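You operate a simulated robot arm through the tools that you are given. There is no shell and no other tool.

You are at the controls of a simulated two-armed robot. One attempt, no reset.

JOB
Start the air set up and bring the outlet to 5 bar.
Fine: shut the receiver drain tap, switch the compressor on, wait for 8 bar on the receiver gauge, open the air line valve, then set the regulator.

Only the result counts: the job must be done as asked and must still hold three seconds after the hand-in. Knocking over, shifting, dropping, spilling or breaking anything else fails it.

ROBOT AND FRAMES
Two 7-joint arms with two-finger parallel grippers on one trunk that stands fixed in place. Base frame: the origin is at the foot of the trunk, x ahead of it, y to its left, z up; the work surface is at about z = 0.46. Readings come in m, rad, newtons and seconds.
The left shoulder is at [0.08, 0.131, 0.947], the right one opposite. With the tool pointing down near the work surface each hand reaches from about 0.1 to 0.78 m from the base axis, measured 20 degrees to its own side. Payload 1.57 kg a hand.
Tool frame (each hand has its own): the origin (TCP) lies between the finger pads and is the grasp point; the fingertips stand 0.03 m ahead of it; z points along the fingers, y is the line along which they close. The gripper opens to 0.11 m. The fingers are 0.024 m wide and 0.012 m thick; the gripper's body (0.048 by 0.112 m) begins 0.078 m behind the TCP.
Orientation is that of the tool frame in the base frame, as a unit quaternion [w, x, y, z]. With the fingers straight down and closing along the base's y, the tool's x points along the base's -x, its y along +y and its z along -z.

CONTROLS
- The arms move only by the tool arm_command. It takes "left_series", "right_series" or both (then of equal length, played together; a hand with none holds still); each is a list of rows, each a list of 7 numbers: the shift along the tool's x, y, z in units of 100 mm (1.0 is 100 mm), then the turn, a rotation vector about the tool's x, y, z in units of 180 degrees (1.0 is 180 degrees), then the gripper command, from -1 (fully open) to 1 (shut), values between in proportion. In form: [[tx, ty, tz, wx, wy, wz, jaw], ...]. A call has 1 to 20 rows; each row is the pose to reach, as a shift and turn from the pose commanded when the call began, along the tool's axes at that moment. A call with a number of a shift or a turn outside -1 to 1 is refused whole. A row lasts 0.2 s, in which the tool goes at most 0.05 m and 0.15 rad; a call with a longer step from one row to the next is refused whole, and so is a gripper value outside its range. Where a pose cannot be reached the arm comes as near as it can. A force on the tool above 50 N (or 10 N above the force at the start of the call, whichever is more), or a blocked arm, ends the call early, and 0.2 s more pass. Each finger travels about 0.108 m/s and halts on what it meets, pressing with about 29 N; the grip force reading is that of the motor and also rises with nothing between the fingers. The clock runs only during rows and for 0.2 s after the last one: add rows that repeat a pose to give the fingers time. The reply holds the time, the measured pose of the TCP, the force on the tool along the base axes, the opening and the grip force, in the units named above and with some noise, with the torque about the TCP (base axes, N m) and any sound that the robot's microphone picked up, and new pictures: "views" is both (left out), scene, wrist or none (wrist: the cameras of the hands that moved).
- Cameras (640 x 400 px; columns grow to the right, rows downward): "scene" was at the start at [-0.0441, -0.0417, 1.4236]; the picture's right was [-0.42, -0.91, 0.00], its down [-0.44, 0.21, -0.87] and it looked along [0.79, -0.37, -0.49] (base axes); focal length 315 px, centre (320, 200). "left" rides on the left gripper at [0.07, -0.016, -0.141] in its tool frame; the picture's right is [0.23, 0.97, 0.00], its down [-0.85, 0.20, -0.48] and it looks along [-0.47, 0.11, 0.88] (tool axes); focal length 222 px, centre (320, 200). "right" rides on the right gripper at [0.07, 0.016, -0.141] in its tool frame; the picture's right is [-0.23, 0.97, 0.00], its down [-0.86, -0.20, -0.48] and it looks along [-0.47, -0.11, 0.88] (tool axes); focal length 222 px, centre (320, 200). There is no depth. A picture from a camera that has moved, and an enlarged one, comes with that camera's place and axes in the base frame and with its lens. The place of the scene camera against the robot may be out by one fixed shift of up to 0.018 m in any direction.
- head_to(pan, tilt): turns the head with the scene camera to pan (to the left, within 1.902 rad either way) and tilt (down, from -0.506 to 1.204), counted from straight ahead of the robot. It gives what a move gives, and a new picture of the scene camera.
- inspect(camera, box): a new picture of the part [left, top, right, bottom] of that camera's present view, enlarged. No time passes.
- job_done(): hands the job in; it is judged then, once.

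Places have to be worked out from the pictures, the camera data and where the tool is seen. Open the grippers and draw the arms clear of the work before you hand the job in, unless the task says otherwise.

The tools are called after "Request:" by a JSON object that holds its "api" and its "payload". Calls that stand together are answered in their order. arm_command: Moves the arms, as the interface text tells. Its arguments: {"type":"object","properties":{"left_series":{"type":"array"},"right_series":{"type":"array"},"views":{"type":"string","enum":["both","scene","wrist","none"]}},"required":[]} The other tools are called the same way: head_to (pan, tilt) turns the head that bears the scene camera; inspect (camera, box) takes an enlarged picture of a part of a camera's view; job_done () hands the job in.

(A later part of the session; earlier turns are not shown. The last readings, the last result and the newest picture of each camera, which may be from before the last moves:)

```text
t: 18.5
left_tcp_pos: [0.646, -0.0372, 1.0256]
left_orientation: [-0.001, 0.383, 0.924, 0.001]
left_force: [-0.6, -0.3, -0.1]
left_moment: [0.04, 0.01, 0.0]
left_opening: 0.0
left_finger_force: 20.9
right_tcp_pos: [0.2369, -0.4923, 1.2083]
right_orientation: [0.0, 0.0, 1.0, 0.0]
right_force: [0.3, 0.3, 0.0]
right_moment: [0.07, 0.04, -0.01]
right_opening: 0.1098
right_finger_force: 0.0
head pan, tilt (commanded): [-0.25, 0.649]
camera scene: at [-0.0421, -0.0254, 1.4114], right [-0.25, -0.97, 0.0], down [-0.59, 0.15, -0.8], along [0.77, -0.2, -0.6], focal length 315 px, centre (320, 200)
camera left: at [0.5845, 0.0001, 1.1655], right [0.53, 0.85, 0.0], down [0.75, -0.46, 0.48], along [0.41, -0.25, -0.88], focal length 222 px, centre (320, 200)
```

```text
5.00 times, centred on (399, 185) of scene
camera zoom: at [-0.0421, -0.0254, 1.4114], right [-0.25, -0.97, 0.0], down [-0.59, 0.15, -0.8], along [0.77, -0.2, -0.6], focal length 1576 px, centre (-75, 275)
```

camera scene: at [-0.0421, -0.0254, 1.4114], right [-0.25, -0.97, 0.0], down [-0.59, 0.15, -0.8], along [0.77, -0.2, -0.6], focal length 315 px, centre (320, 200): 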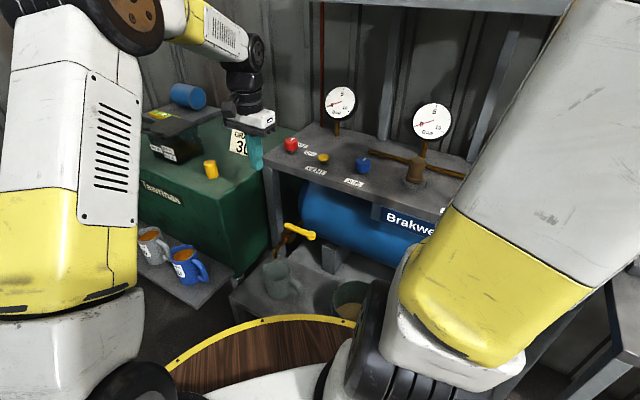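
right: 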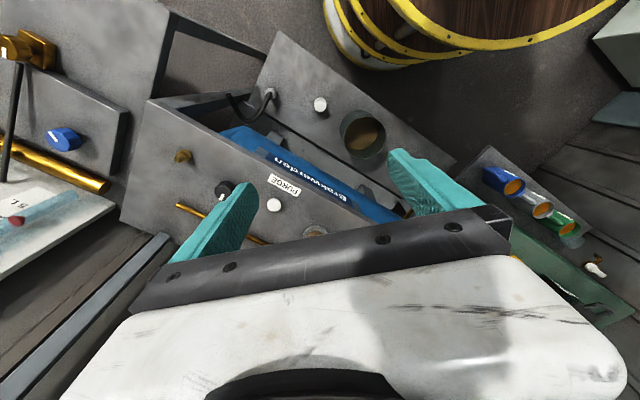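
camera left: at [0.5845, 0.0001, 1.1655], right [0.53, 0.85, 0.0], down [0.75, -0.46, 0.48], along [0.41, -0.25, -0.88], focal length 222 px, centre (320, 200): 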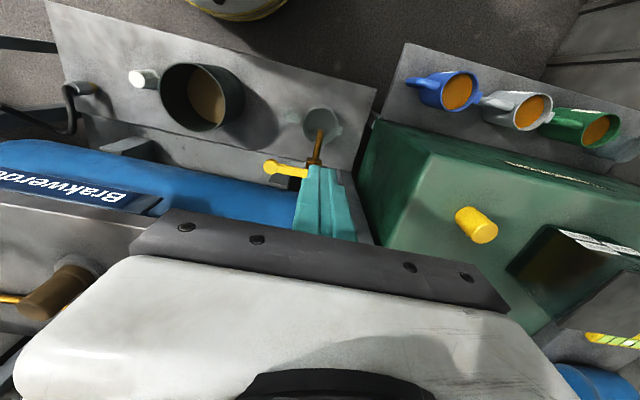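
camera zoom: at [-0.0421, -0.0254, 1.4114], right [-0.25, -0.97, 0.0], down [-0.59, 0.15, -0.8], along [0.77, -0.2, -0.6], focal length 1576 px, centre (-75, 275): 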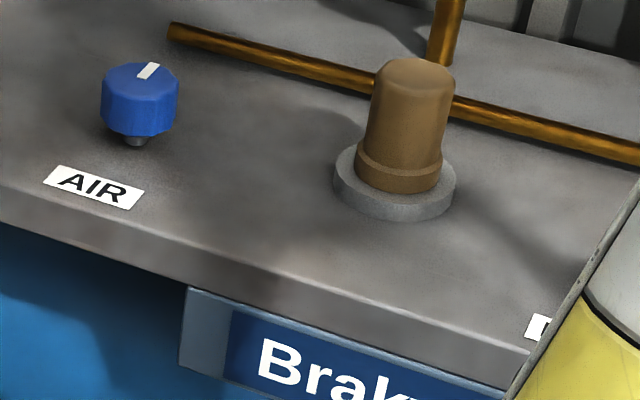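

Scene calibration looks good to a few mm; the red switch axis is near (0.893,-0.167) with its top at z≈0.937, pointer at OFF, and ON lies 60° clockwise. I draw the left hand away while bringing the right hand forward with a 20° yaw.

Request:
{"api": "arm_command", "payload": {"left_series": [[0.2, 0.04, -0.2, 0, 0, 0, 1], [0.4, 0.08, -0.4, 0, 0, 0, 1], [0.6, 0.12, -0.6, 0, 0, 0, 1], [0.8, 0.16, -0.8, 0, 0, 0, 1], [1.0, 0.2, -1.0, 0, 0, 0, 1]], "right_series": [[-0.2, 0.2, 0, 0, 0, -0.0222, -1], [-0.4, 0.4, 0, 0, 0, -0.0444, -1], [-0.6, 0.6, 0, 0, 0, -0.0667, -1], [-0.8, 0.8, 0, 0, 0, -0.0889, -1], [-1.0, 1.0, 0, 0, 0, -0.1111, -1]], "views": "none"}}

Request:
{"api": "arm_command", "payload": {"left_series": [[0.17, 0.05, -0.12, 0, 0, 0, 1], [0.34, 0.1, -0.24, 0, 0, 0, 1], [0.5, 0.15, -0.36, 0, 0, 0, 1], [0.67, 0.2, -0.48, 0, 0, 0, 1], [0.84, 0.25, -0.6, 0, 0, 0, 1], [1.0, 0.3, -0.7, 0, 0, 0, 1]], "right_series": [[-0.155, 0.085, 0, 0, -0.0417, 0, -1], [-0.31, 0.17, 0, 0, -0.0833, 0, -1], [-0.466, 0.257, 0, 0, -0.125, 0, -1], [-0.62, 0.34, 0, 0, -0.1667, 0, -1], [-0.776, 0.43, 0, 0, -0.2083, 0, -1], [-0.932, 0.513, 0, 0, -0.25, 0, -1]], "views": "both"}}

```text
t: 19.7
left_tcp_pos: [0.5921, 0.0464, 1.1247]
left_orientation: [0.001, 0.383, 0.924, 0.0]
left_force: [-0.6, 0.0, -0.6]
left_moment: [0.03, 0.02, -0.01]
left_opening: 0.0001
left_finger_force: 21.1
right_tcp_pos: [0.3369, -0.3932, 1.2096]
right_orientation: [0.0, -0.176, 0.984, -0.001]
right_force: [0.8, 0.3, -0.2]
right_moment: [0.02, -0.02, 0.0]
right_opening: 0.11
right_finger_force: 0.0
head pan, tilt (commanded): [-0.25, 0.649]
```

```text
t: 21.1
left_tcp_pos: [0.5414, 0.1403, 1.1961]
left_orientation: [0.0, 0.382, 0.924, 0.001]
left_force: [0.2, -0.9, 0.1]
left_moment: [0.01, 0.04, 0.0]
left_opening: 0.0
left_finger_force: 21.1
right_tcp_pos: [0.4057, -0.3154, 1.2102]
right_orientation: [0.378, -0.16, 0.91, 0.066]
right_force: [-0.1, 0.2, -0.4]
right_moment: [0.04, 0.01, 0.0]
right_opening: 0.1099
right_finger_force: 0.1
head pan, tilt (commanded): [-0.25, 0.649]
camera scene: at [-0.042, -0.0251, 1.4114], right [-0.25, -0.97, 0.0], down [-0.59, 0.15, -0.8], along [0.77, -0.2, -0.6], focal length 315 px, centre (320, 200)
camera right: at [0.2591, -0.3516, 1.262], right [-0.18, 0.97, 0.16], down [0.32, -0.1, 0.94], along [0.93, 0.22, -0.29], focal length 222 px, centre (320, 200)
camera left: at [0.4795, 0.1782, 1.3371], right [0.53, 0.85, 0.0], down [0.75, -0.46, 0.48], along [0.41, -0.25, -0.88], focal length 222 px, centre (320, 200)
```

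scene: 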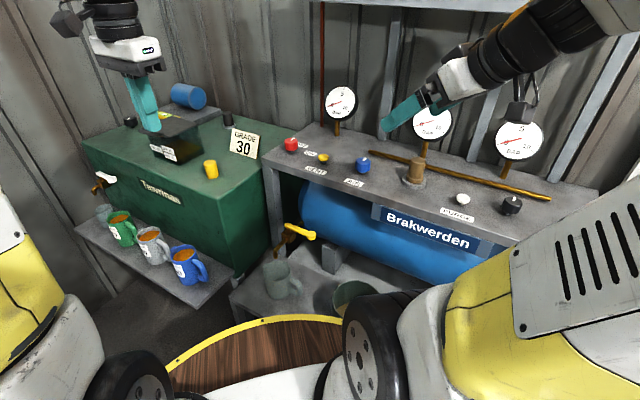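
right: 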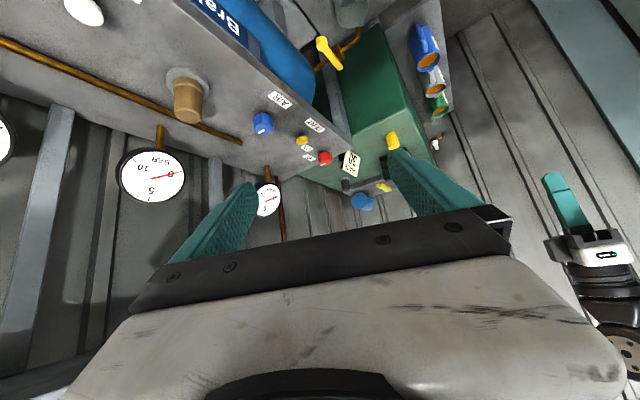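
left: 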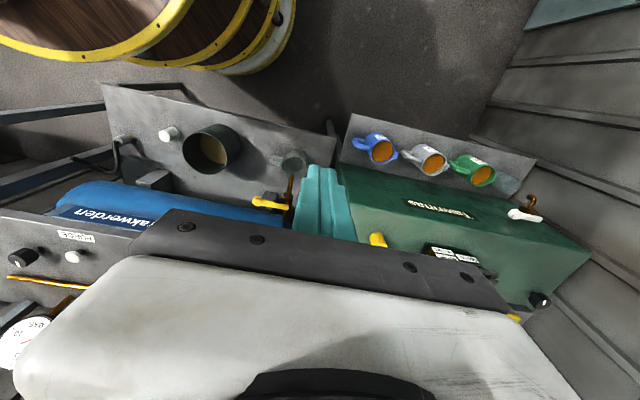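

The bench is now in full view and there is a third gauge near a black knob on the right. I zoom in on each part to tell the regulator from the other fittings.

Request:
{"api": "inspect", "payload": {"camera": "scene", "box": [400, 100, 600, 225]}}

Request:
{"api": "inspect", "payload": {"camera": "right", "box": [100, 40, 340, 190]}}

Request:
{"api": "inspect", "payload": {"camera": "right", "box": [0, 0, 240, 150]}}

Request:
{"api": "inspect", "payload": {"camera": "scene", "box": [290, 75, 450, 175]}}

```text
3.20 times, centred on (500, 162) of scene
camera zoom: at [-0.042, -0.0251, 1.4114], right [-0.25, -0.97, 0.0], down [-0.59, 0.15, -0.8], along [0.77, -0.2, -0.6], focal length 1009 px, centre (-256, 320)
```

zoom: 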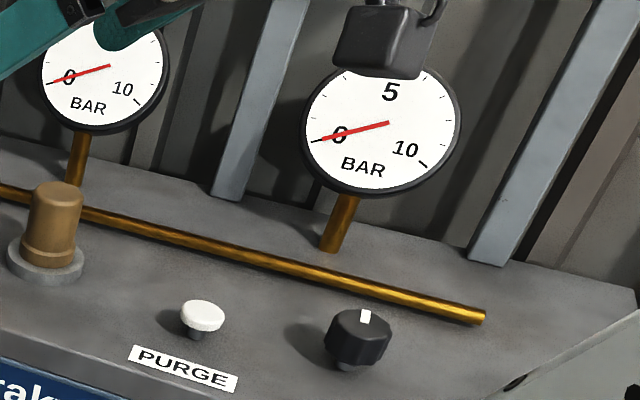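

```text
2.67 times, centred on (220, 115) of right
camera zoom: at [0.2591, -0.3516, 1.262], right [-0.18, 0.97, 0.16], down [0.32, -0.1, 0.94], along [0.93, 0.22, -0.29], focal length 592 px, centre (587, 427)
```

zoom: 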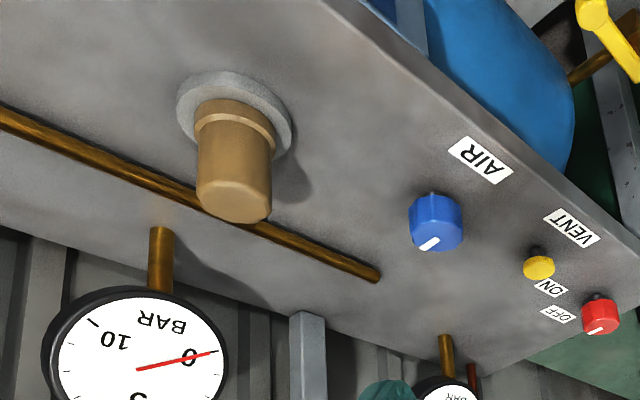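

```text
2.67 times, centred on (120, 75) of right
camera zoom: at [0.2591, -0.3516, 1.262], right [-0.18, 0.97, 0.16], down [0.32, -0.1, 0.94], along [0.93, 0.22, -0.29], focal length 592 px, centre (853, 533)
```

zoom: 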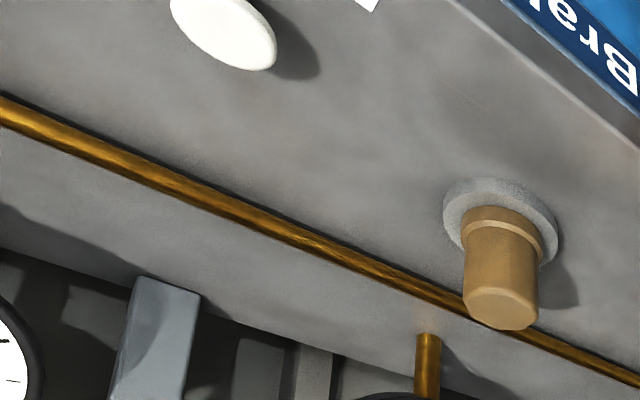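

```text
4.00 times, centred on (370, 125) of scene
camera zoom: at [-0.042, -0.0251, 1.4114], right [-0.25, -0.97, 0.0], down [-0.59, 0.15, -0.8], along [0.77, -0.2, -0.6], focal length 1261 px, centre (120, 500)
```

zoom: 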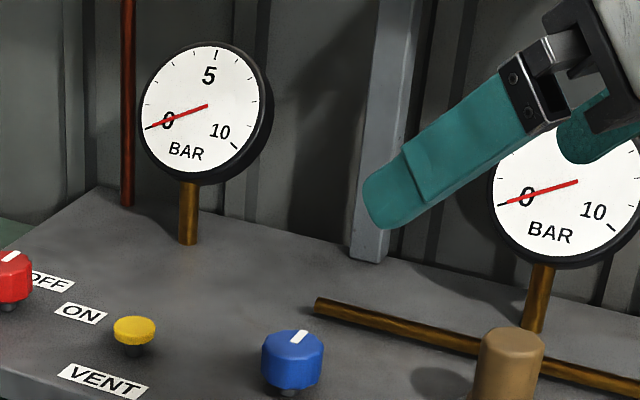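

Gauge 1 (left) should be the receiver gauge; the regulator identity (tan cap or black knob) I will settle by the gauges' behaviour later. I advance the tilted right hand toward the red switch, about 0.34 m in stages.

Request:
{"api": "arm_command", "payload": {"left_series": [[0.2, 0.04, 0, 0, 0, 0, 1], [0.4, 0.08, 0, 0, 0, 0, 1], [0.6, 0.12, 0, 0, 0, 0, 1], [0.8, 0.16, 0, 0, 0, 0, 1], [1.0, 0.2, 0, 0, 0, 0, 1]], "right_series": [[-0.16, -0.02, 0.2, 0, 0, 0, -1], [-0.32, -0.04, 0.4, 0, 0, 0, -1], [-0.48, -0.06, 0.6, 0, 0, 0, -1], [-0.64, -0.08, 0.8, 0, 0, 0, -1], [-0.8, -0.1, 1.0, 0, 0, 0, -1]], "views": "none"}}

Request:
{"api": "arm_command", "payload": {"right_series": [[-0.16, -0.03, 0.2, 0, 0, 0, -1], [-0.32, -0.06, 0.4, 0, 0, 0, -1], [-0.48, -0.09, 0.6, 0, 0, 0, -1], [-0.64, -0.12, 0.8, 0, 0, 0, -1], [-0.8, -0.15, 1.0, 0, 0, 0, -1]], "views": "both"}}

```text
t: 22.3
left_tcp_pos: [0.4845, 0.2256, 1.1952]
left_orientation: [0.0, 0.383, 0.924, 0.001]
left_force: [-0.3, -1.0, -0.3]
left_moment: [0.04, 0.0, 0.0]
left_opening: 0.0
left_finger_force: 21.1
right_tcp_pos: [0.5279, -0.281, 1.196]
right_orientation: [0.377, -0.16, 0.91, 0.066]
right_force: [0.8, -0.1, 0.9]
right_moment: [0.0, -0.01, 0.01]
right_opening: 0.11
right_finger_force: 0.0
head pan, tilt (commanded): [-0.25, 0.649]
```

```text
t: 23.5
left_tcp_pos: [0.4848, 0.2239, 1.1941]
left_orientation: [0.0, 0.382, 0.924, 0.001]
left_force: [0.0, -0.3, 0.4]
left_moment: [-0.02, -0.02, -0.01]
left_opening: 0.0
left_finger_force: 20.9
right_tcp_pos: [0.6539, -0.2526, 1.1831]
right_orientation: [0.378, -0.16, 0.91, 0.066]
right_force: [-0.8, 0.1, -0.8]
right_moment: [-0.03, -0.02, -0.04]
right_opening: 0.11
right_finger_force: 0.0
head pan, tilt (commanded): [-0.25, 0.649]
camera scene: at [-0.0425, -0.025, 1.4113], right [-0.25, -0.97, 0.0], down [-0.59, 0.15, -0.8], along [0.77, -0.2, -0.6], focal length 315 px, centre (320, 200)
camera right: at [0.508, -0.2876, 1.2335], right [-0.18, 0.97, 0.16], down [0.32, -0.1, 0.94], along [0.93, 0.22, -0.29], focal length 222 px, centre (320, 200)
```

scene: 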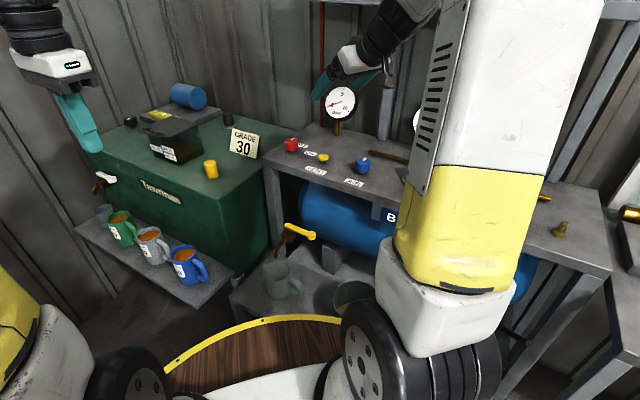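
right: 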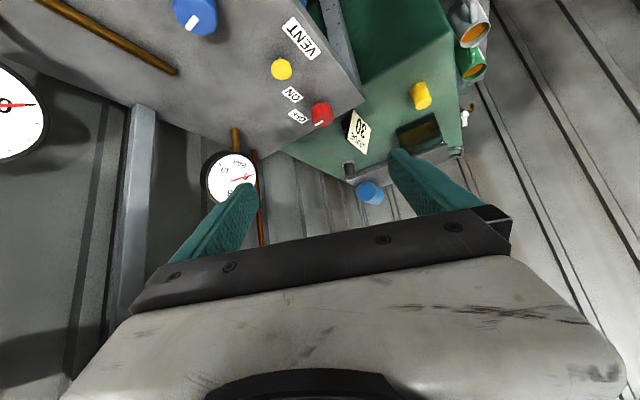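

The red switch is centred between the fingers in the right camera. I zoom on it to refine its position.

Request:
{"api": "inspect", "payload": {"camera": "right", "box": [264, 80, 360, 140]}}

```text
6.67 times, centred on (312, 110) of right
camera zoom: at [0.508, -0.2876, 1.2335], right [-0.18, 0.97, 0.16], down [0.32, -0.1, 0.94], along [0.93, 0.22, -0.29], focal length 1481 px, centre (373, 800)
```

zoom: 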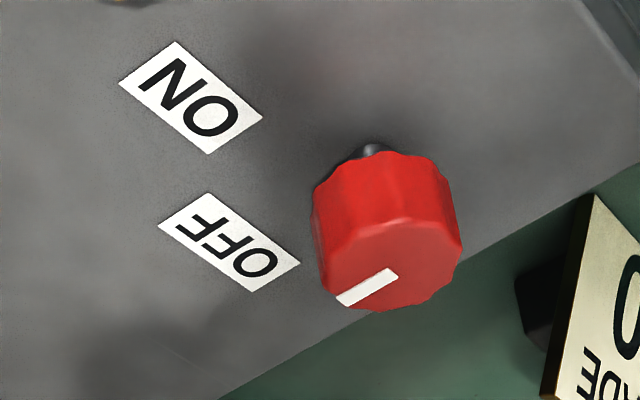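

Refined red-switch axis: (0.891,-0.162), top z≈0.937; the hand's axis already points at it (0.35 m away). I advance 0.2 m along the tool axis and look again.

Request:
{"api": "arm_command", "payload": {"right_series": [[0, 0.01, 0.25, 0, 0, 0, -1], [0, 0.02, 0.5, 0, 0, 0, -1], [0, 0.03, 0.75, 0, 0, 0, -1], [0, 0.04, 1.0, 0, 0, 0, -1]], "views": "none"}}

Request:
{"api": "arm_command", "payload": {"right_series": [[0, 0, 0.25, 0, 0, 0, -1], [0, 0, 0.5, 0, 0, 0, -1], [0, 0, 0.75, 0, 0, 0, -1], [0, 0, 1.0, 0, 0, 0, -1]], "views": "both"}}

```text
t: 24.5
left_tcp_pos: [0.485, 0.2245, 1.1946]
left_orientation: [0.0, 0.382, 0.924, 0.001]
left_force: [-0.2, 0.6, -0.3]
left_moment: [0.0, -0.02, -0.01]
left_opening: 0.0
left_finger_force: 20.9
right_tcp_pos: [0.7189, -0.2232, 1.11]
right_orientation: [0.377, -0.16, 0.91, 0.066]
right_force: [0.8, -0.5, 0.4]
right_moment: [-0.03, 0.04, -0.04]
right_opening: 0.1102
right_finger_force: 0.0
head pan, tilt (commanded): [-0.25, 0.649]
```

```text
t: 25.5
left_tcp_pos: [0.4847, 0.2256, 1.1958]
left_orientation: [0.0, 0.383, 0.924, 0.0]
left_force: [0.4, -0.1, 0.0]
left_moment: [-0.01, -0.01, -0.01]
left_opening: 0.0002
left_finger_force: 20.8
right_tcp_pos: [0.7854, -0.197, 1.0391]
right_orientation: [0.377, -0.16, 0.91, 0.066]
right_force: [-0.7, -0.1, 0.5]
right_moment: [0.0, -0.02, 0.04]
right_opening: 0.1101
right_finger_force: 0.1
head pan, tilt (commanded): [-0.25, 0.649]
camera scene: at [-0.0425, -0.025, 1.4113], right [-0.25, -0.97, 0.0], down [-0.59, 0.15, -0.8], along [0.77, -0.2, -0.6], focal length 315 px, centre (320, 200)
camera right: at [0.6384, -0.234, 1.091], right [-0.18, 0.97, 0.16], down [0.32, -0.1, 0.94], along [0.93, 0.22, -0.29], focal length 222 px, centre (320, 200)
```

scene: 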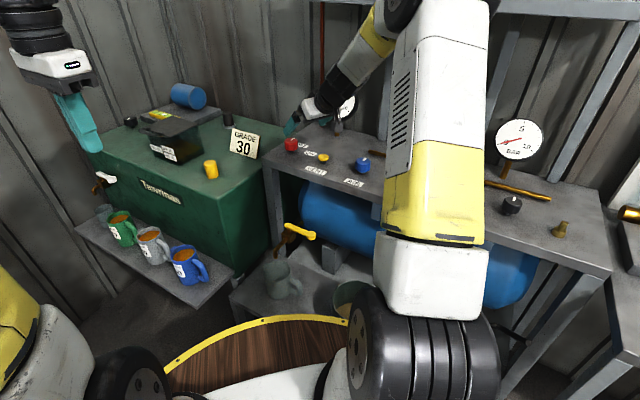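
right: 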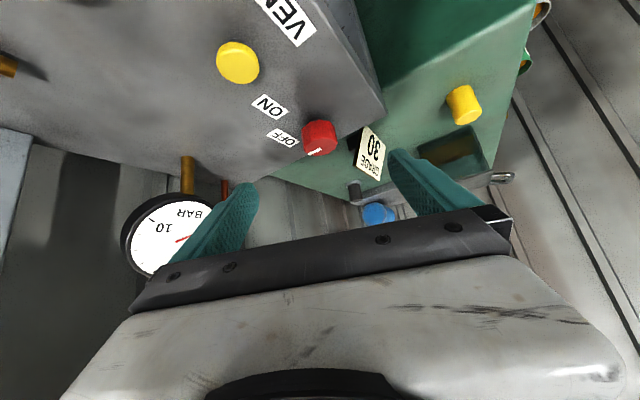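

The approach is on line, no contact. One more zoom on the switch to fix the last offsets before closing in.

Request:
{"api": "inspect", "payload": {"camera": "right", "box": [240, 100, 400, 200]}}

Request:
{"api": "inspect", "payload": {"camera": "scene", "box": [260, 85, 380, 160]}}

```text
4.00 times, centred on (320, 150) of right
camera zoom: at [0.6384, -0.234, 1.091], right [-0.18, 0.97, 0.16], down [0.32, -0.1, 0.94], along [0.93, 0.22, -0.29], focal length 888 px, centre (320, 400)
```

zoom: 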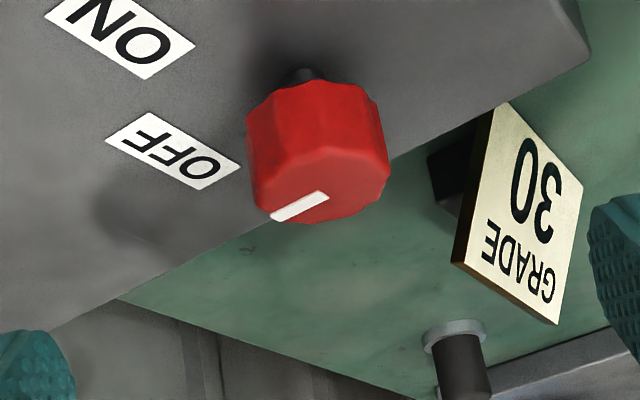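

```text
5.33 times, centred on (320, 122) of scene
camera zoom: at [-0.0425, -0.025, 1.4113], right [-0.25, -0.97, 0.0], down [-0.59, 0.15, -0.8], along [0.77, -0.2, -0.6], focal length 1681 px, centre (320, 613)
```

zoom: 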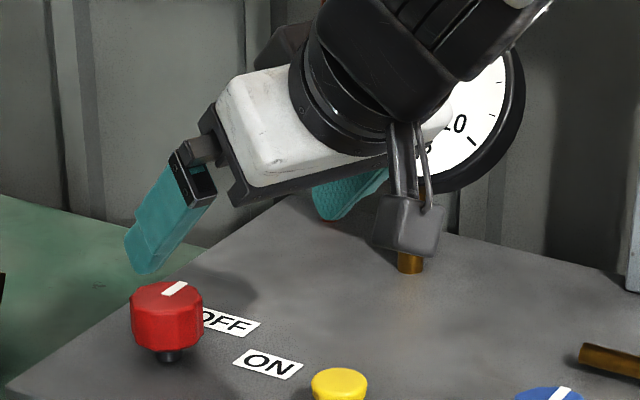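

Switch axis is (0.892,-0.160); the remaining advance is 0.148 m along the tool with 4 mm up. I go 0.1 m, then the rest slowly, with the fingers still open.

Request:
{"api": "arm_command", "payload": {"right_series": [[-0.01, 0, 0.25, 0, 0, 0, -1], [-0.02, -0.01, 0.5, 0, 0, 0, -1], [-0.03, -0.02, 0.75, 0, 0, 0, -1], [-0.04, -0.02, 1.0, 0, 0, 0, -1]], "views": "none"}}

Request:
{"api": "arm_command", "payload": {"right_series": [[0, 0, 0.15, 0, 0, 0, -1], [0, 0, 0.3, 0, 0, 0, -1], [0, 0, 0.46, 0, 0, 0, -1]], "views": "both"}}

```text
t: 26.5
left_tcp_pos: [0.486, 0.2234, 1.1939]
left_orientation: [0.0, 0.383, 0.924, 0.0]
left_force: [-0.2, 0.4, 0.1]
left_moment: [0.01, -0.04, 0.0]
left_opening: 0.0001
left_finger_force: 21.3
right_tcp_pos: [0.8545, -0.1727, 0.9721]
right_orientation: [0.376, -0.161, 0.91, 0.067]
right_force: [-1.1, -0.3, 0.4]
right_moment: [0.0, 0.0, -0.02]
right_opening: 0.1099
right_finger_force: 0.1
head pan, tilt (commanded): [-0.25, 0.649]
```

```text
t: 27.3
left_tcp_pos: [0.4853, 0.2243, 1.1944]
left_orientation: [0.0, 0.383, 0.924, 0.0]
left_force: [0.0, 0.9, -0.4]
left_moment: [-0.01, 0.02, -0.02]
left_opening: 0.0004
left_finger_force: 21.2
right_tcp_pos: [0.8827, -0.1617, 0.9388]
right_orientation: [0.376, -0.161, 0.91, 0.066]
right_force: [-0.4, 1.0, -0.4]
right_moment: [0.0, 0.01, 0.01]
right_opening: 0.1102
right_finger_force: 0.2
head pan, tilt (commanded): [-0.25, 0.649]
camera scene: at [-0.0424, -0.025, 1.4114], right [-0.25, -0.97, 0.0], down [-0.59, 0.15, -0.8], along [0.77, -0.2, -0.6], focal length 315 px, centre (320, 200)
camera right: at [0.7377, -0.1982, 0.9907], right [-0.18, 0.97, 0.16], down [0.32, -0.1, 0.94], along [0.93, 0.22, -0.29], focal length 222 px, centre (320, 200)
```

scene: 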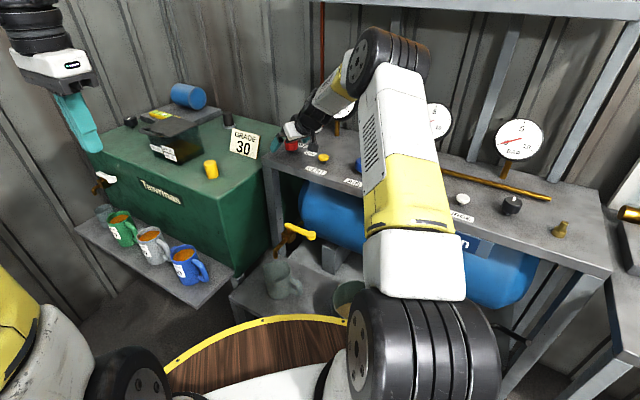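
right: 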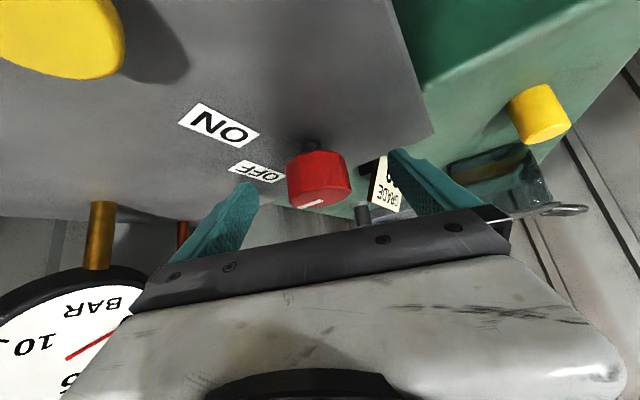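

The fingers straddle the red switch. I check the vertical relation between pads and knob before closing.

Request:
{"api": "inspect", "payload": {"camera": "right", "box": [220, 120, 476, 280]}}

Request:
{"api": "inspect", "payload": {"camera": "scene", "box": [260, 105, 356, 165]}}

```text
2.50 times, centred on (348, 200) of right
camera zoom: at [0.7377, -0.1982, 0.9907], right [-0.18, 0.97, 0.16], down [0.32, -0.1, 0.94], along [0.93, 0.22, -0.29], focal length 555 px, centre (250, 200)
```

zoom: 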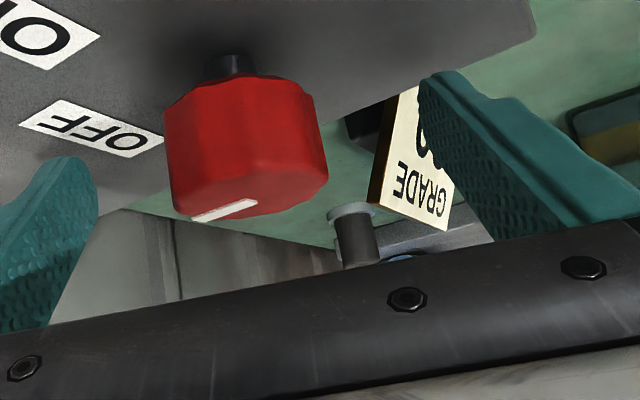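

```text
6.67 times, centred on (308, 135) of scene
camera zoom: at [-0.0424, -0.025, 1.4114], right [-0.25, -0.97, 0.0], down [-0.59, 0.15, -0.8], along [0.77, -0.2, -0.6], focal length 2102 px, centre (400, 633)
```

zoom: 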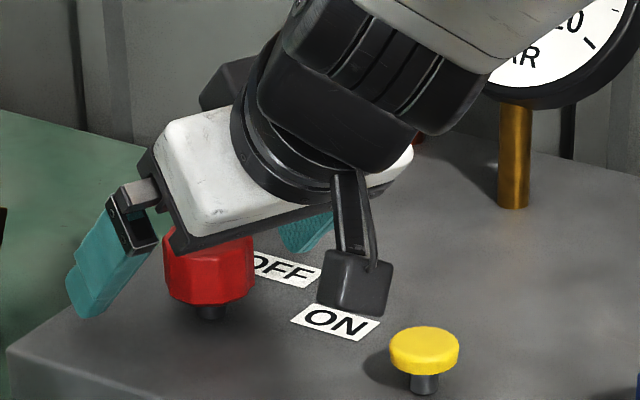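

The knob is centred within ~3 mm and at pad height. I shift 2.5 mm sideways and close the gripper on it.

Request:
{"api": "arm_command", "payload": {"right_series": [[0, -0.025, 0.02, 0, 0, 0, -0.5], [0, -0.025, 0.02, 0, 0, 0, 0.3], [0, -0.025, 0.02, 0, 0, 0, 1], [0, -0.025, 0.02, 0, 0, 0, 1], [0, -0.025, 0.02, 0, 0, 0, 1]], "views": "both"}}

```text
t: 28.5
left_tcp_pos: [0.4847, 0.2256, 1.1956]
left_orientation: [0.0, 0.382, 0.924, 0.0]
left_force: [0.4, -0.9, 0.1]
left_moment: [-0.04, 0.0, -0.01]
left_opening: 0.0001
left_finger_force: 21.1
right_tcp_pos: [0.8868, -0.1613, 0.9379]
right_orientation: [0.376, -0.162, 0.91, 0.068]
right_force: [-4.5, 13.0, 0.6]
right_moment: [-0.36, 0.25, -0.03]
right_opening: 0.0437
right_finger_force: 45.0
head pan, tilt (commanded): [-0.25, 0.649]
camera scene: at [-0.0424, -0.0243, 1.4114], right [-0.25, -0.97, 0.0], down [-0.59, 0.15, -0.8], along [0.77, -0.2, -0.6], focal length 315 px, centre (320, 200)
camera right: at [0.7401, -0.1982, 0.9897], right [-0.19, 0.97, 0.16], down [0.32, -0.1, 0.94], along [0.93, 0.23, -0.29], focal length 222 px, centre (320, 200)
```

scene: 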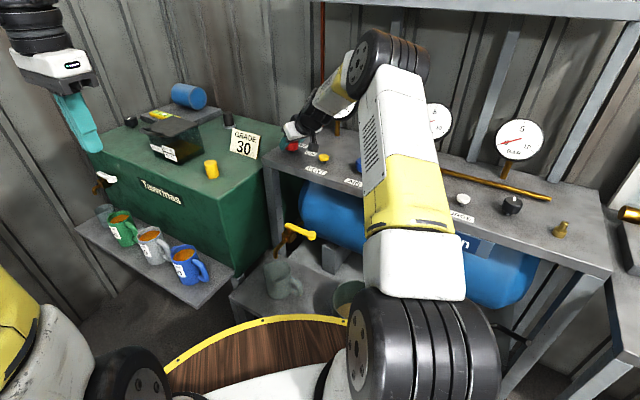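
right: 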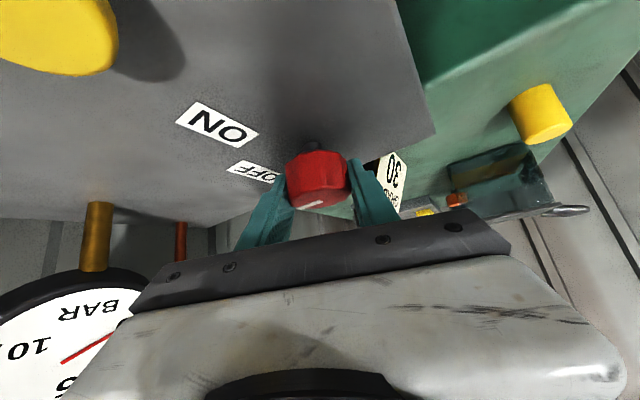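

The switch is gripped (opening 44 mm) with a small side load from a 2 mm offset. I unload that and turn clockwise 30° about the switch's vertical axis, keeping the tilt.

Request:
{"api": "arm_command", "payload": {"right_series": [[-0.018, 0.015, 0.018, 0, 0, 0, 1], [-0.019, 0.021, 0.019, 0.0295, 0, 0.0295, 1], [-0.02, 0.028, 0.02, 0.0589, 0, 0.0589, 1], [-0.022, 0.034, 0.022, 0.0884, 0, 0.0884, 1], [-0.023, 0.04, 0.023, 0.1179, 0, 0.1179, 1]], "views": "both"}}

```text
t: 29.7
left_tcp_pos: [0.485, 0.2244, 1.1941]
left_orientation: [0.0, 0.383, 0.924, 0.001]
left_force: [-0.4, 0.4, 0.0]
left_moment: [0.03, 0.01, 0.01]
left_opening: 0.0
left_finger_force: 21.1
right_tcp_pos: [0.8898, -0.1634, 0.9388]
right_orientation: [0.384, 0.081, 0.919, -0.035]
right_force: [3.3, -0.5, -0.1]
right_moment: [-0.52, -0.66, 0.02]
right_opening: 0.0422
right_finger_force: 45.1
head pan, tilt (commanded): [-0.25, 0.649]
camera scene: at [-0.0419, -0.0253, 1.4114], right [-0.25, -0.97, 0.0], down [-0.59, 0.15, -0.8], along [0.77, -0.2, -0.6], focal length 315 px, centre (320, 200)
camera right: at [0.7448, -0.1214, 0.9896], right [0.33, 0.93, 0.16], down [0.22, -0.24, 0.94], along [0.92, -0.27, -0.29], focal length 222 px, centre (320, 200)
```

scene: 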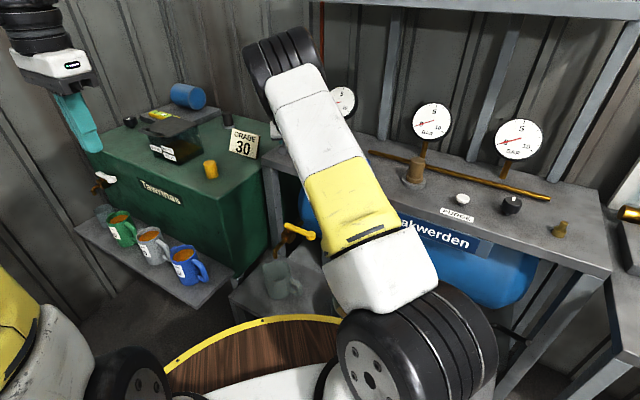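
right: 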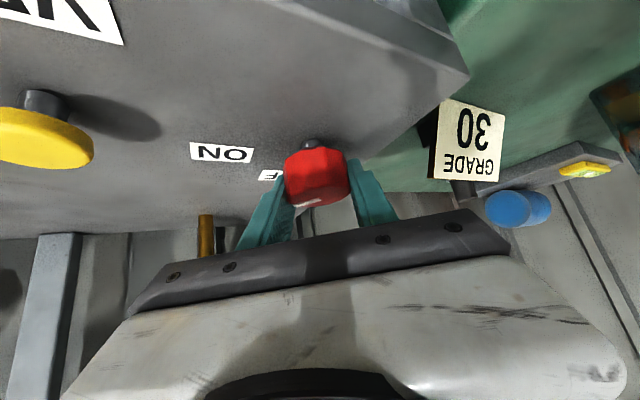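

The knob turns along with the grip. I continue another 30° clockwise and shift the left hand further off, since the right elbow swings left.

Request:
{"api": "arm_command", "payload": {"left_series": [[0.25, 0, 0, 0, 0, 0, 1], [0.5, 0, 0, 0, 0, 0, 1], [0.75, 0, 0, 0, 0, 0, 1], [1.0, 0, 0, 0, 0, 0, 1]], "right_series": [[-0.005, -0.01, 0.005, 0.0295, 0, 0.0295, 1], [-0.01, -0.02, 0.01, 0.0589, 0, 0.0589, 1], [-0.014, -0.03, 0.014, 0.0884, 0, 0.0884, 1], [-0.014, -0.035, 0.014, 0.1179, 0, 0.1179, 1]], "views": "both"}}

```text
t: 30.7
left_tcp_pos: [0.4146, 0.2983, 1.1969]
left_orientation: [0.0, 0.382, 0.924, 0.0]
left_force: [0.1, -0.4, 0.1]
left_moment: [0.02, -0.01, 0.02]
left_opening: 0.0003
left_finger_force: 21.2
right_tcp_pos: [0.8892, -0.1676, 0.9385]
right_orientation: [0.359, 0.317, 0.868, -0.133]
right_force: [-5.1, -11.8, 5.1]
right_moment: [-0.27, -0.41, 0.93]
right_opening: 0.0436
right_finger_force: 45.4
head pan, tilt (commanded): [-0.25, 0.649]
camera scene: at [-0.0425, -0.0255, 1.4113], right [-0.25, -0.97, 0.0], down [-0.59, 0.15, -0.8], along [0.77, -0.2, -0.6], focal length 315 px, centre (320, 200)
camera right: at [0.7862, -0.0591, 0.9896], right [0.75, 0.64, 0.16], down [0.08, -0.32, 0.94], along [0.66, -0.7, -0.29], focal length 222 px, centre (320, 200)
camera left: at [0.3529, 0.3355, 1.3367], right [0.53, 0.85, 0.0], down [0.75, -0.46, 0.48], along [0.41, -0.25, -0.88], focal length 222 px, centre (320, 200)
```

scene: 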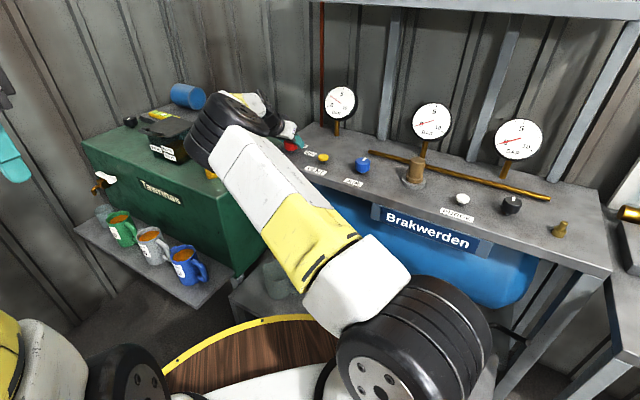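
right: 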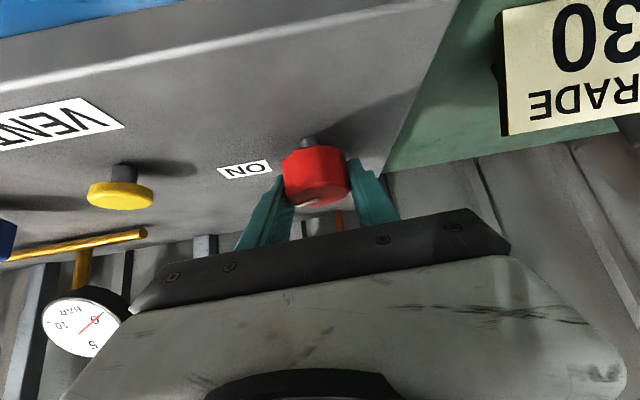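
left: 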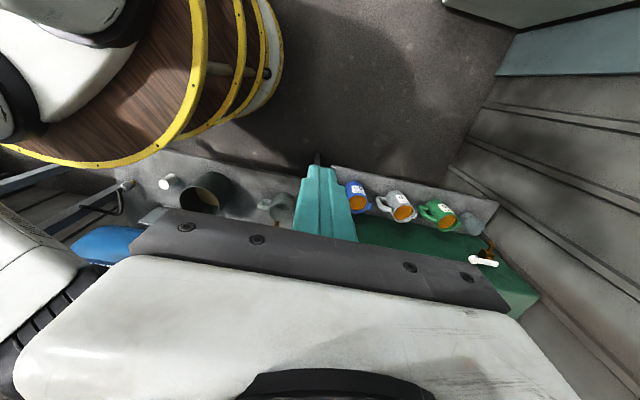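

The resistance has risen at about 60°, like the ON stop, and gauge 1 seems to move. I zoom on the gauge, the knob, and the right elbow near the green machine.

Request:
{"api": "inspect", "payload": {"camera": "scene", "box": [280, 70, 440, 170]}}

Request:
{"api": "inspect", "payload": {"camera": "right", "box": [220, 120, 412, 240]}}

Request:
{"api": "inspect", "payload": {"camera": "scene", "box": [100, 70, 324, 210]}}

```text
4.00 times, centred on (360, 120) of scene
camera zoom: at [-0.0425, -0.0255, 1.4113], right [-0.25, -0.97, 0.0], down [-0.59, 0.15, -0.8], along [0.77, -0.2, -0.6], focal length 1261 px, centre (160, 520)
```

zoom: 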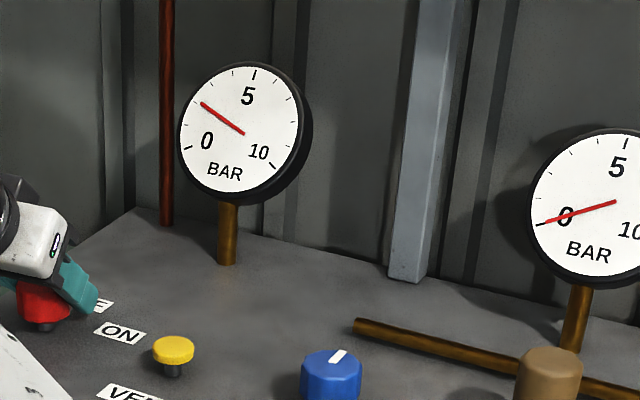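

```text
3.33 times, centred on (316, 180) of right
camera zoom: at [0.7862, -0.0591, 0.9896], right [0.75, 0.64, 0.16], down [0.08, -0.32, 0.94], along [0.66, -0.7, -0.29], focal length 740 px, centre (333, 267)
```

zoom: 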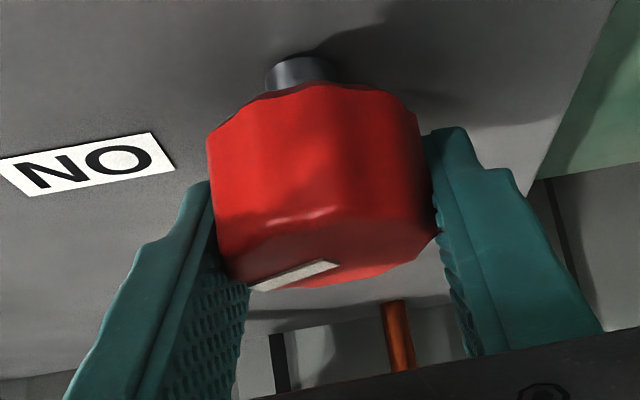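

```text
2.86 times, centred on (212, 140) of scene
camera zoom: at [-0.0425, -0.0255, 1.4113], right [-0.25, -0.97, 0.0], down [-0.59, 0.15, -0.8], along [0.77, -0.2, -0.6], focal length 901 px, centre (629, 371)
```

zoom: 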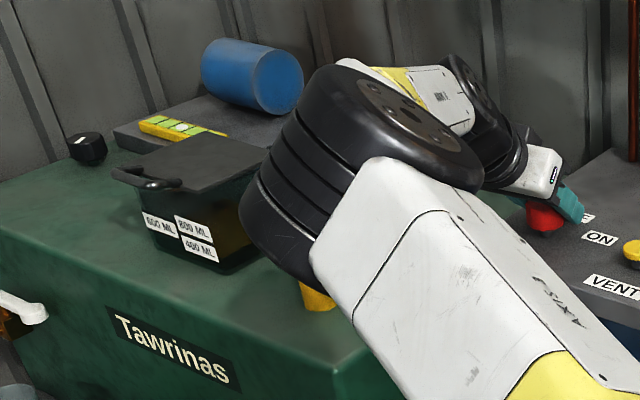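

Gauge 1 is already rising to about 2 bar, so the compressor is running. I open the fingers and back straight out along the tool axis.

Request:
{"api": "arm_command", "payload": {"right_series": [[0, 0, 0, 0, 0, 0, -0.5], [0, 0, 0, 0, 0, 0, -1], [0, 0, -0.2, 0, 0, 0, -1], [0, 0, -0.6, 0, 0, 0, -1], [0, 0, -1.0, 0, 0, 0, -1]], "views": "scene"}}

Request:
{"api": "inspect", "payload": {"camera": "scene", "box": [270, 70, 430, 170]}}

```text
t: 31.9
left_tcp_pos: [0.4151, 0.2981, 1.1955]
left_orientation: [0.0, 0.383, 0.924, 0.0]
left_force: [0.2, -0.2, -0.3]
left_moment: [0.0, 0.01, 0.0]
left_opening: 0.0
left_finger_force: 21.1
right_tcp_pos: [0.8364, -0.1211, 1.0053]
right_orientation: [0.358, 0.316, 0.869, -0.13]
right_force: [0.5, -0.1, -0.6]
right_moment: [-0.01, -0.01, 0.01]
right_opening: 0.11
right_finger_force: 0.2
head pan, tilt (commanded): [-0.25, 0.649]
camera scene: at [-0.0418, -0.0251, 1.4114], right [-0.25, -0.97, 0.0], down [-0.59, 0.15, -0.8], along [0.77, -0.2, -0.6], focal length 315 px, centre (320, 200)
```

scene: 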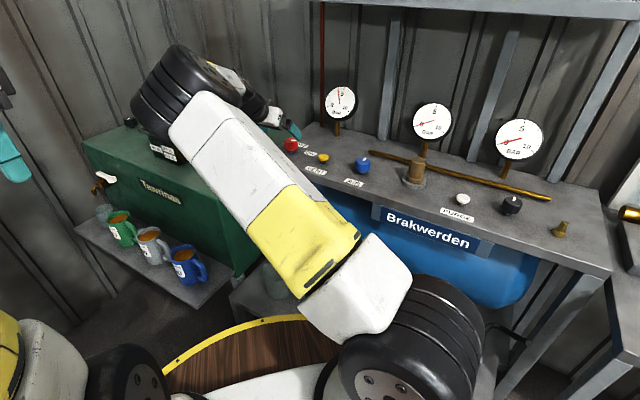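

```text
4.00 times, centred on (350, 120) of scene
camera zoom: at [-0.0418, -0.0251, 1.4114], right [-0.25, -0.97, 0.0], down [-0.59, 0.15, -0.8], along [0.77, -0.2, -0.6], focal length 1261 px, centre (200, 520)
```

zoom: 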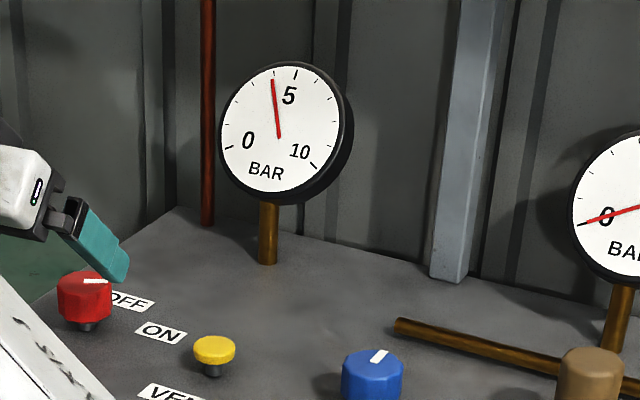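

Gauge 1 reads about 4.3 bar and climbs roughly 2 bar/s; the pointer sits at ON. I lift the right hand, untilt it to vertical, and head toward the AIR knob while watching the gauge.

Request:
{"api": "arm_command", "payload": {"right_series": [[-0.05, -0.13, -0.165, 0, 0.0417, 0, -1], [-0.095, -0.27, -0.33, 0, 0.0833, 0, -1], [-0.142, -0.405, -0.494, 0, 0.125, 0, -1], [-0.19, -0.54, -0.66, 0, 0.1667, 0, -1], [-0.238, -0.675, -0.823, 0, 0.2083, 0, -1], [-0.285, -0.81, -0.988, 0, 0.25, 0, -1]], "views": "scene"}}

Request:
{"api": "inspect", "payload": {"camera": "scene", "box": [270, 70, 430, 170]}}

```text
t: 33.3
left_tcp_pos: [0.4145, 0.2997, 1.195]
left_orientation: [0.0, 0.383, 0.924, 0.0]
left_force: [0.0, 0.1, 1.1]
left_moment: [-0.03, -0.01, -0.02]
left_opening: 0.0
left_finger_force: 21.1
right_tcp_pos: [0.7465, -0.1473, 1.0976]
right_orientation: [-0.001, 0.342, 0.94, 0.0]
right_force: [-0.1, -0.3, -0.5]
right_moment: [-0.05, 0.01, 0.02]
right_opening: 0.1101
right_finger_force: 0.0
head pan, tilt (commanded): [-0.25, 0.649]
camera scene: at [-0.0422, -0.0247, 1.4114], right [-0.25, -0.97, 0.0], down [-0.59, 0.15, -0.8], along [0.77, -0.2, -0.6], focal length 315 px, centre (320, 200)
```

scene: 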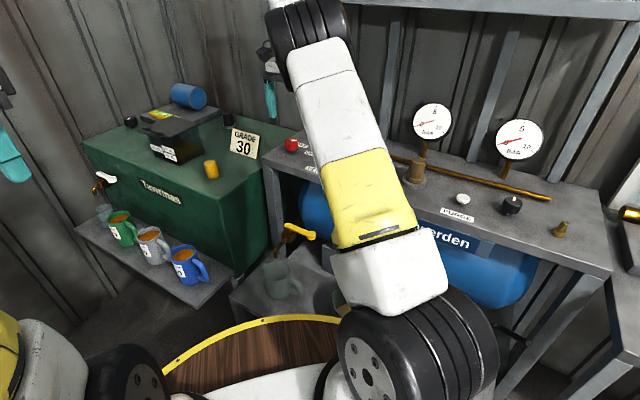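

```text
4.00 times, centred on (350, 120) of scene
camera zoom: at [-0.0422, -0.0247, 1.4114], right [-0.25, -0.97, 0.0], down [-0.59, 0.15, -0.8], along [0.77, -0.2, -0.6], focal length 1261 px, centre (200, 520)
```

zoom: 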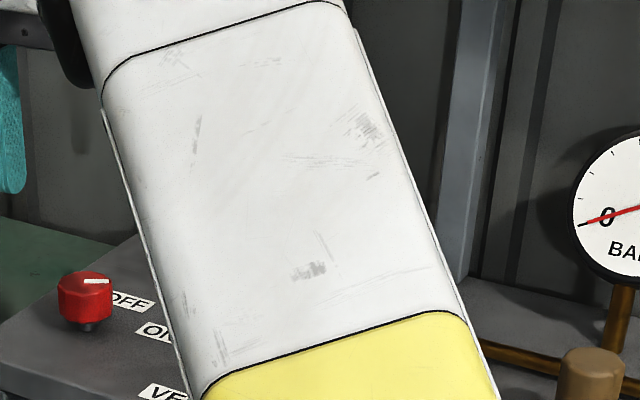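

My forearm hides gauge 1 here. I continue to the AIR knob, turning the hand back to zero yaw on the way.

Request:
{"api": "arm_command", "payload": {"right_series": [[-0.12, -0.22, 0, 0, 0, -0.028, -1], [-0.245, -0.45, 0, 0, 0, -0.056, -1], [-0.37, -0.67, 0, 0, 0, -0.083, -1], [-0.49, -0.895, 0, 0, 0, -0.111, -1]], "views": "none"}}

Request:
{"api": "arm_command", "payload": {"right_series": [[-0.01, -0.25, 0.0, 0, 0, -0.028, -1], [-0.015, -0.5, 0.0, 0, 0, -0.056, -1], [-0.02, -0.75, 0.0, 0, 0, -0.083, -1], [-0.03, -1.0, 0.0, 0, 0, -0.111, -1]], "views": "both"}}

```text
t: 34.3
left_tcp_pos: [0.4138, 0.2995, 1.196]
left_orientation: [0.0, 0.381, 0.925, -0.001]
left_force: [0.3, -0.7, -0.3]
left_moment: [-0.02, 0.01, 0.02]
left_opening: 0.0
left_finger_force: 21.4
right_tcp_pos: [0.7264, -0.2488, 1.0981]
right_orientation: [-0.001, 0.172, 0.985, 0.001]
right_force: [-0.6, 0.0, -0.1]
right_moment: [0.0, 0.02, 0.01]
right_opening: 0.1097
right_finger_force: 0.0
head pan, tilt (commanded): [-0.25, 0.649]
```

```text
t: 35.3
left_tcp_pos: [0.4145, 0.2994, 1.1958]
left_orientation: [0.0, 0.382, 0.924, 0.0]
left_force: [-0.6, 0.1, 0.7]
left_moment: [0.02, 0.01, 0.0]
left_opening: 0.0002
left_finger_force: 21.7
right_tcp_pos: [0.6951, -0.3429, 1.0979]
right_orientation: [0.0, -0.001, 1.0, -0.001]
right_force: [0.4, -0.2, 0.1]
right_moment: [-0.01, 0.0, 0.0]
right_opening: 0.1098
right_finger_force: 0.1
head pan, tilt (commanded): [-0.25, 0.649]
camera scene: at [-0.0421, -0.0247, 1.4114], right [-0.25, -0.97, 0.0], down [-0.59, 0.15, -0.8], along [0.77, -0.2, -0.6], focal length 315 px, centre (320, 200)
camera right: at [0.6242, -0.328, 1.2405], right [0.23, 0.97, 0.0], down [0.86, -0.2, 0.48], along [0.47, -0.11, -0.88], focal length 222 px, centre (320, 200)
```

scene: 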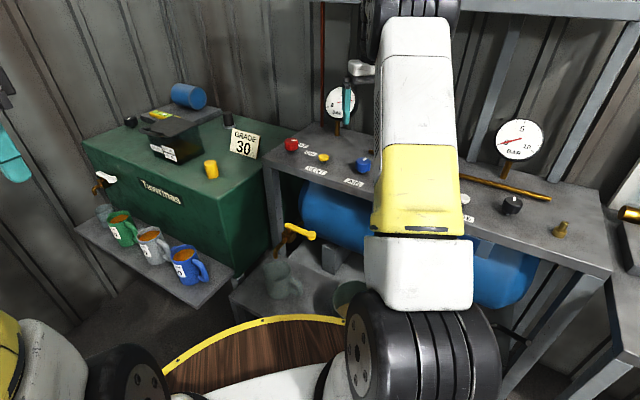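
right: 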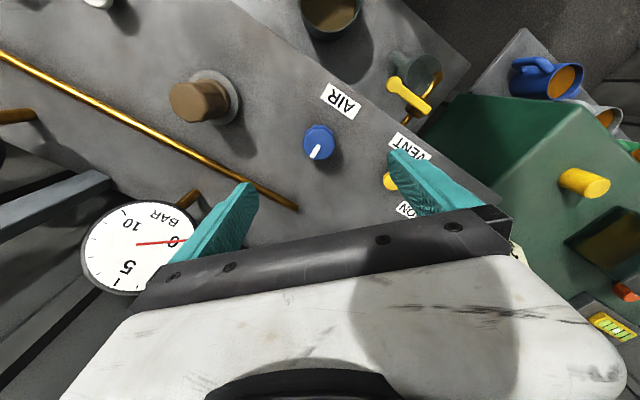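

The hand is above the AIR knob. I zoom on gauge 1 past the finger and on the AIR knob in the wrist view.

Request:
{"api": "inspect", "payload": {"camera": "scene", "box": [300, 70, 396, 130]}}

Request:
{"api": "inspect", "payload": {"camera": "right", "box": [270, 75, 398, 155]}}

```text
6.67 times, centred on (348, 100) of scene
camera zoom: at [-0.0421, -0.0247, 1.4114], right [-0.25, -0.97, 0.0], down [-0.59, 0.15, -0.8], along [0.77, -0.2, -0.6], focal length 2102 px, centre (133, 867)
```

zoom: 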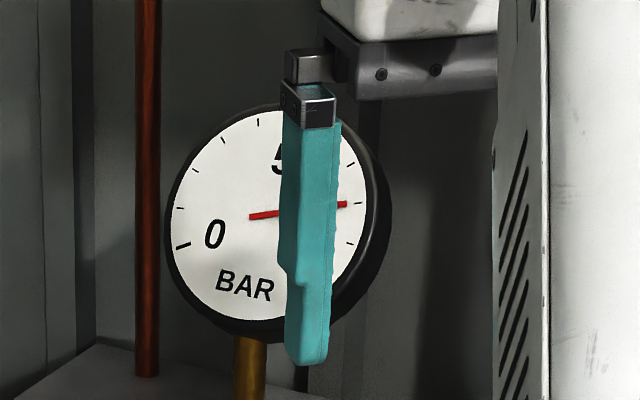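

```text
5.00 times, centred on (334, 115) of right
camera zoom: at [0.6242, -0.328, 1.2405], right [0.23, 0.97, 0.0], down [0.86, -0.2, 0.48], along [0.47, -0.11, -0.88], focal length 1111 px, centre (250, 625)
```

zoom: 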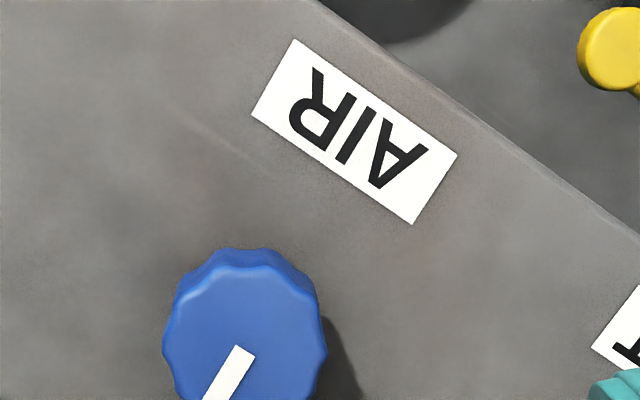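

Gauge 1 reads 8 bar (needle on the 8 tick). The AIR knob axis measures about (0.699,-0.346); I take one fuller zoom of it, then descend.

Request:
{"api": "inspect", "payload": {"camera": "right", "box": [280, 105, 360, 155]}}

Request:
{"api": "arm_command", "payload": {"right_series": [[-0.02, -0.015, 0.25, 0, 0, 0, -1], [-0.04, -0.03, 0.5, 0, 0, 0, -1], [-0.04, -0.03, 0.75, 0, 0, 0, -1], [-0.04, -0.03, 1.0, 0, 0, 0, -1]], "views": "both"}}

```text
8.00 times, centred on (320, 130) of right
camera zoom: at [0.6242, -0.328, 1.2405], right [0.23, 0.97, 0.0], down [0.86, -0.2, 0.48], along [0.47, -0.11, -0.88], focal length 1777 px, centre (320, 760)
```

zoom: 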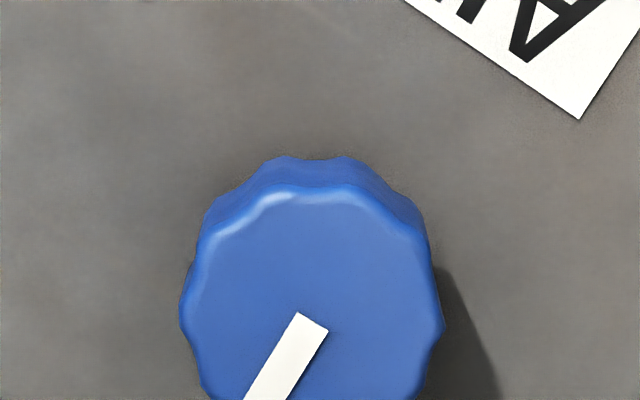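

```text
t: 36.3
left_tcp_pos: [0.4138, 0.2992, 1.1966]
left_orientation: [-0.001, 0.383, 0.924, 0.0]
left_force: [-0.2, 0.8, -0.4]
left_moment: [0.02, -0.01, 0.03]
left_opening: 0.0
left_finger_force: 21.6
right_tcp_pos: [0.6998, -0.3475, 0.998]
right_orientation: [0.0, 0.0, 1.0, 0.001]
right_force: [-0.3, 0.5, -0.5]
right_moment: [0.01, 0.01, 0.0]
right_opening: 0.1099
right_finger_force: 0.0
head pan, tilt (commanded): [-0.25, 0.649]
camera scene: at [-0.0423, -0.0249, 1.4114], right [-0.25, -0.97, 0.0], down [-0.59, 0.15, -0.8], along [0.77, -0.2, -0.6], focal length 315 px, centre (320, 200)
camera right: at [0.6296, -0.3316, 1.1394], right [0.23, 0.97, 0.0], down [0.85, -0.2, 0.48], along [0.47, -0.11, -0.88], focal length 222 px, centre (320, 200)
```

scene: 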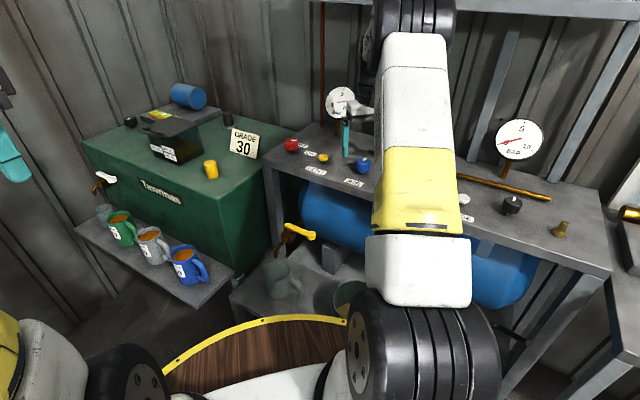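
right: 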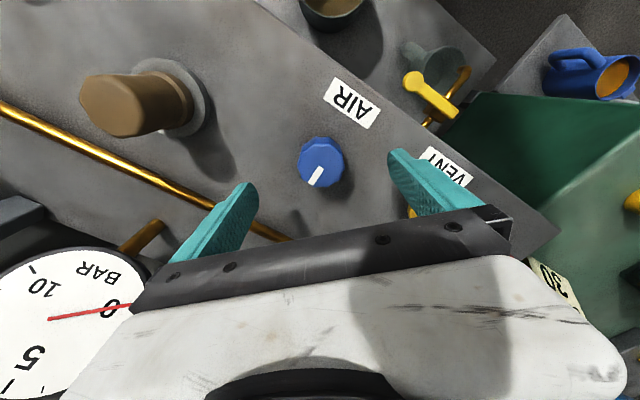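

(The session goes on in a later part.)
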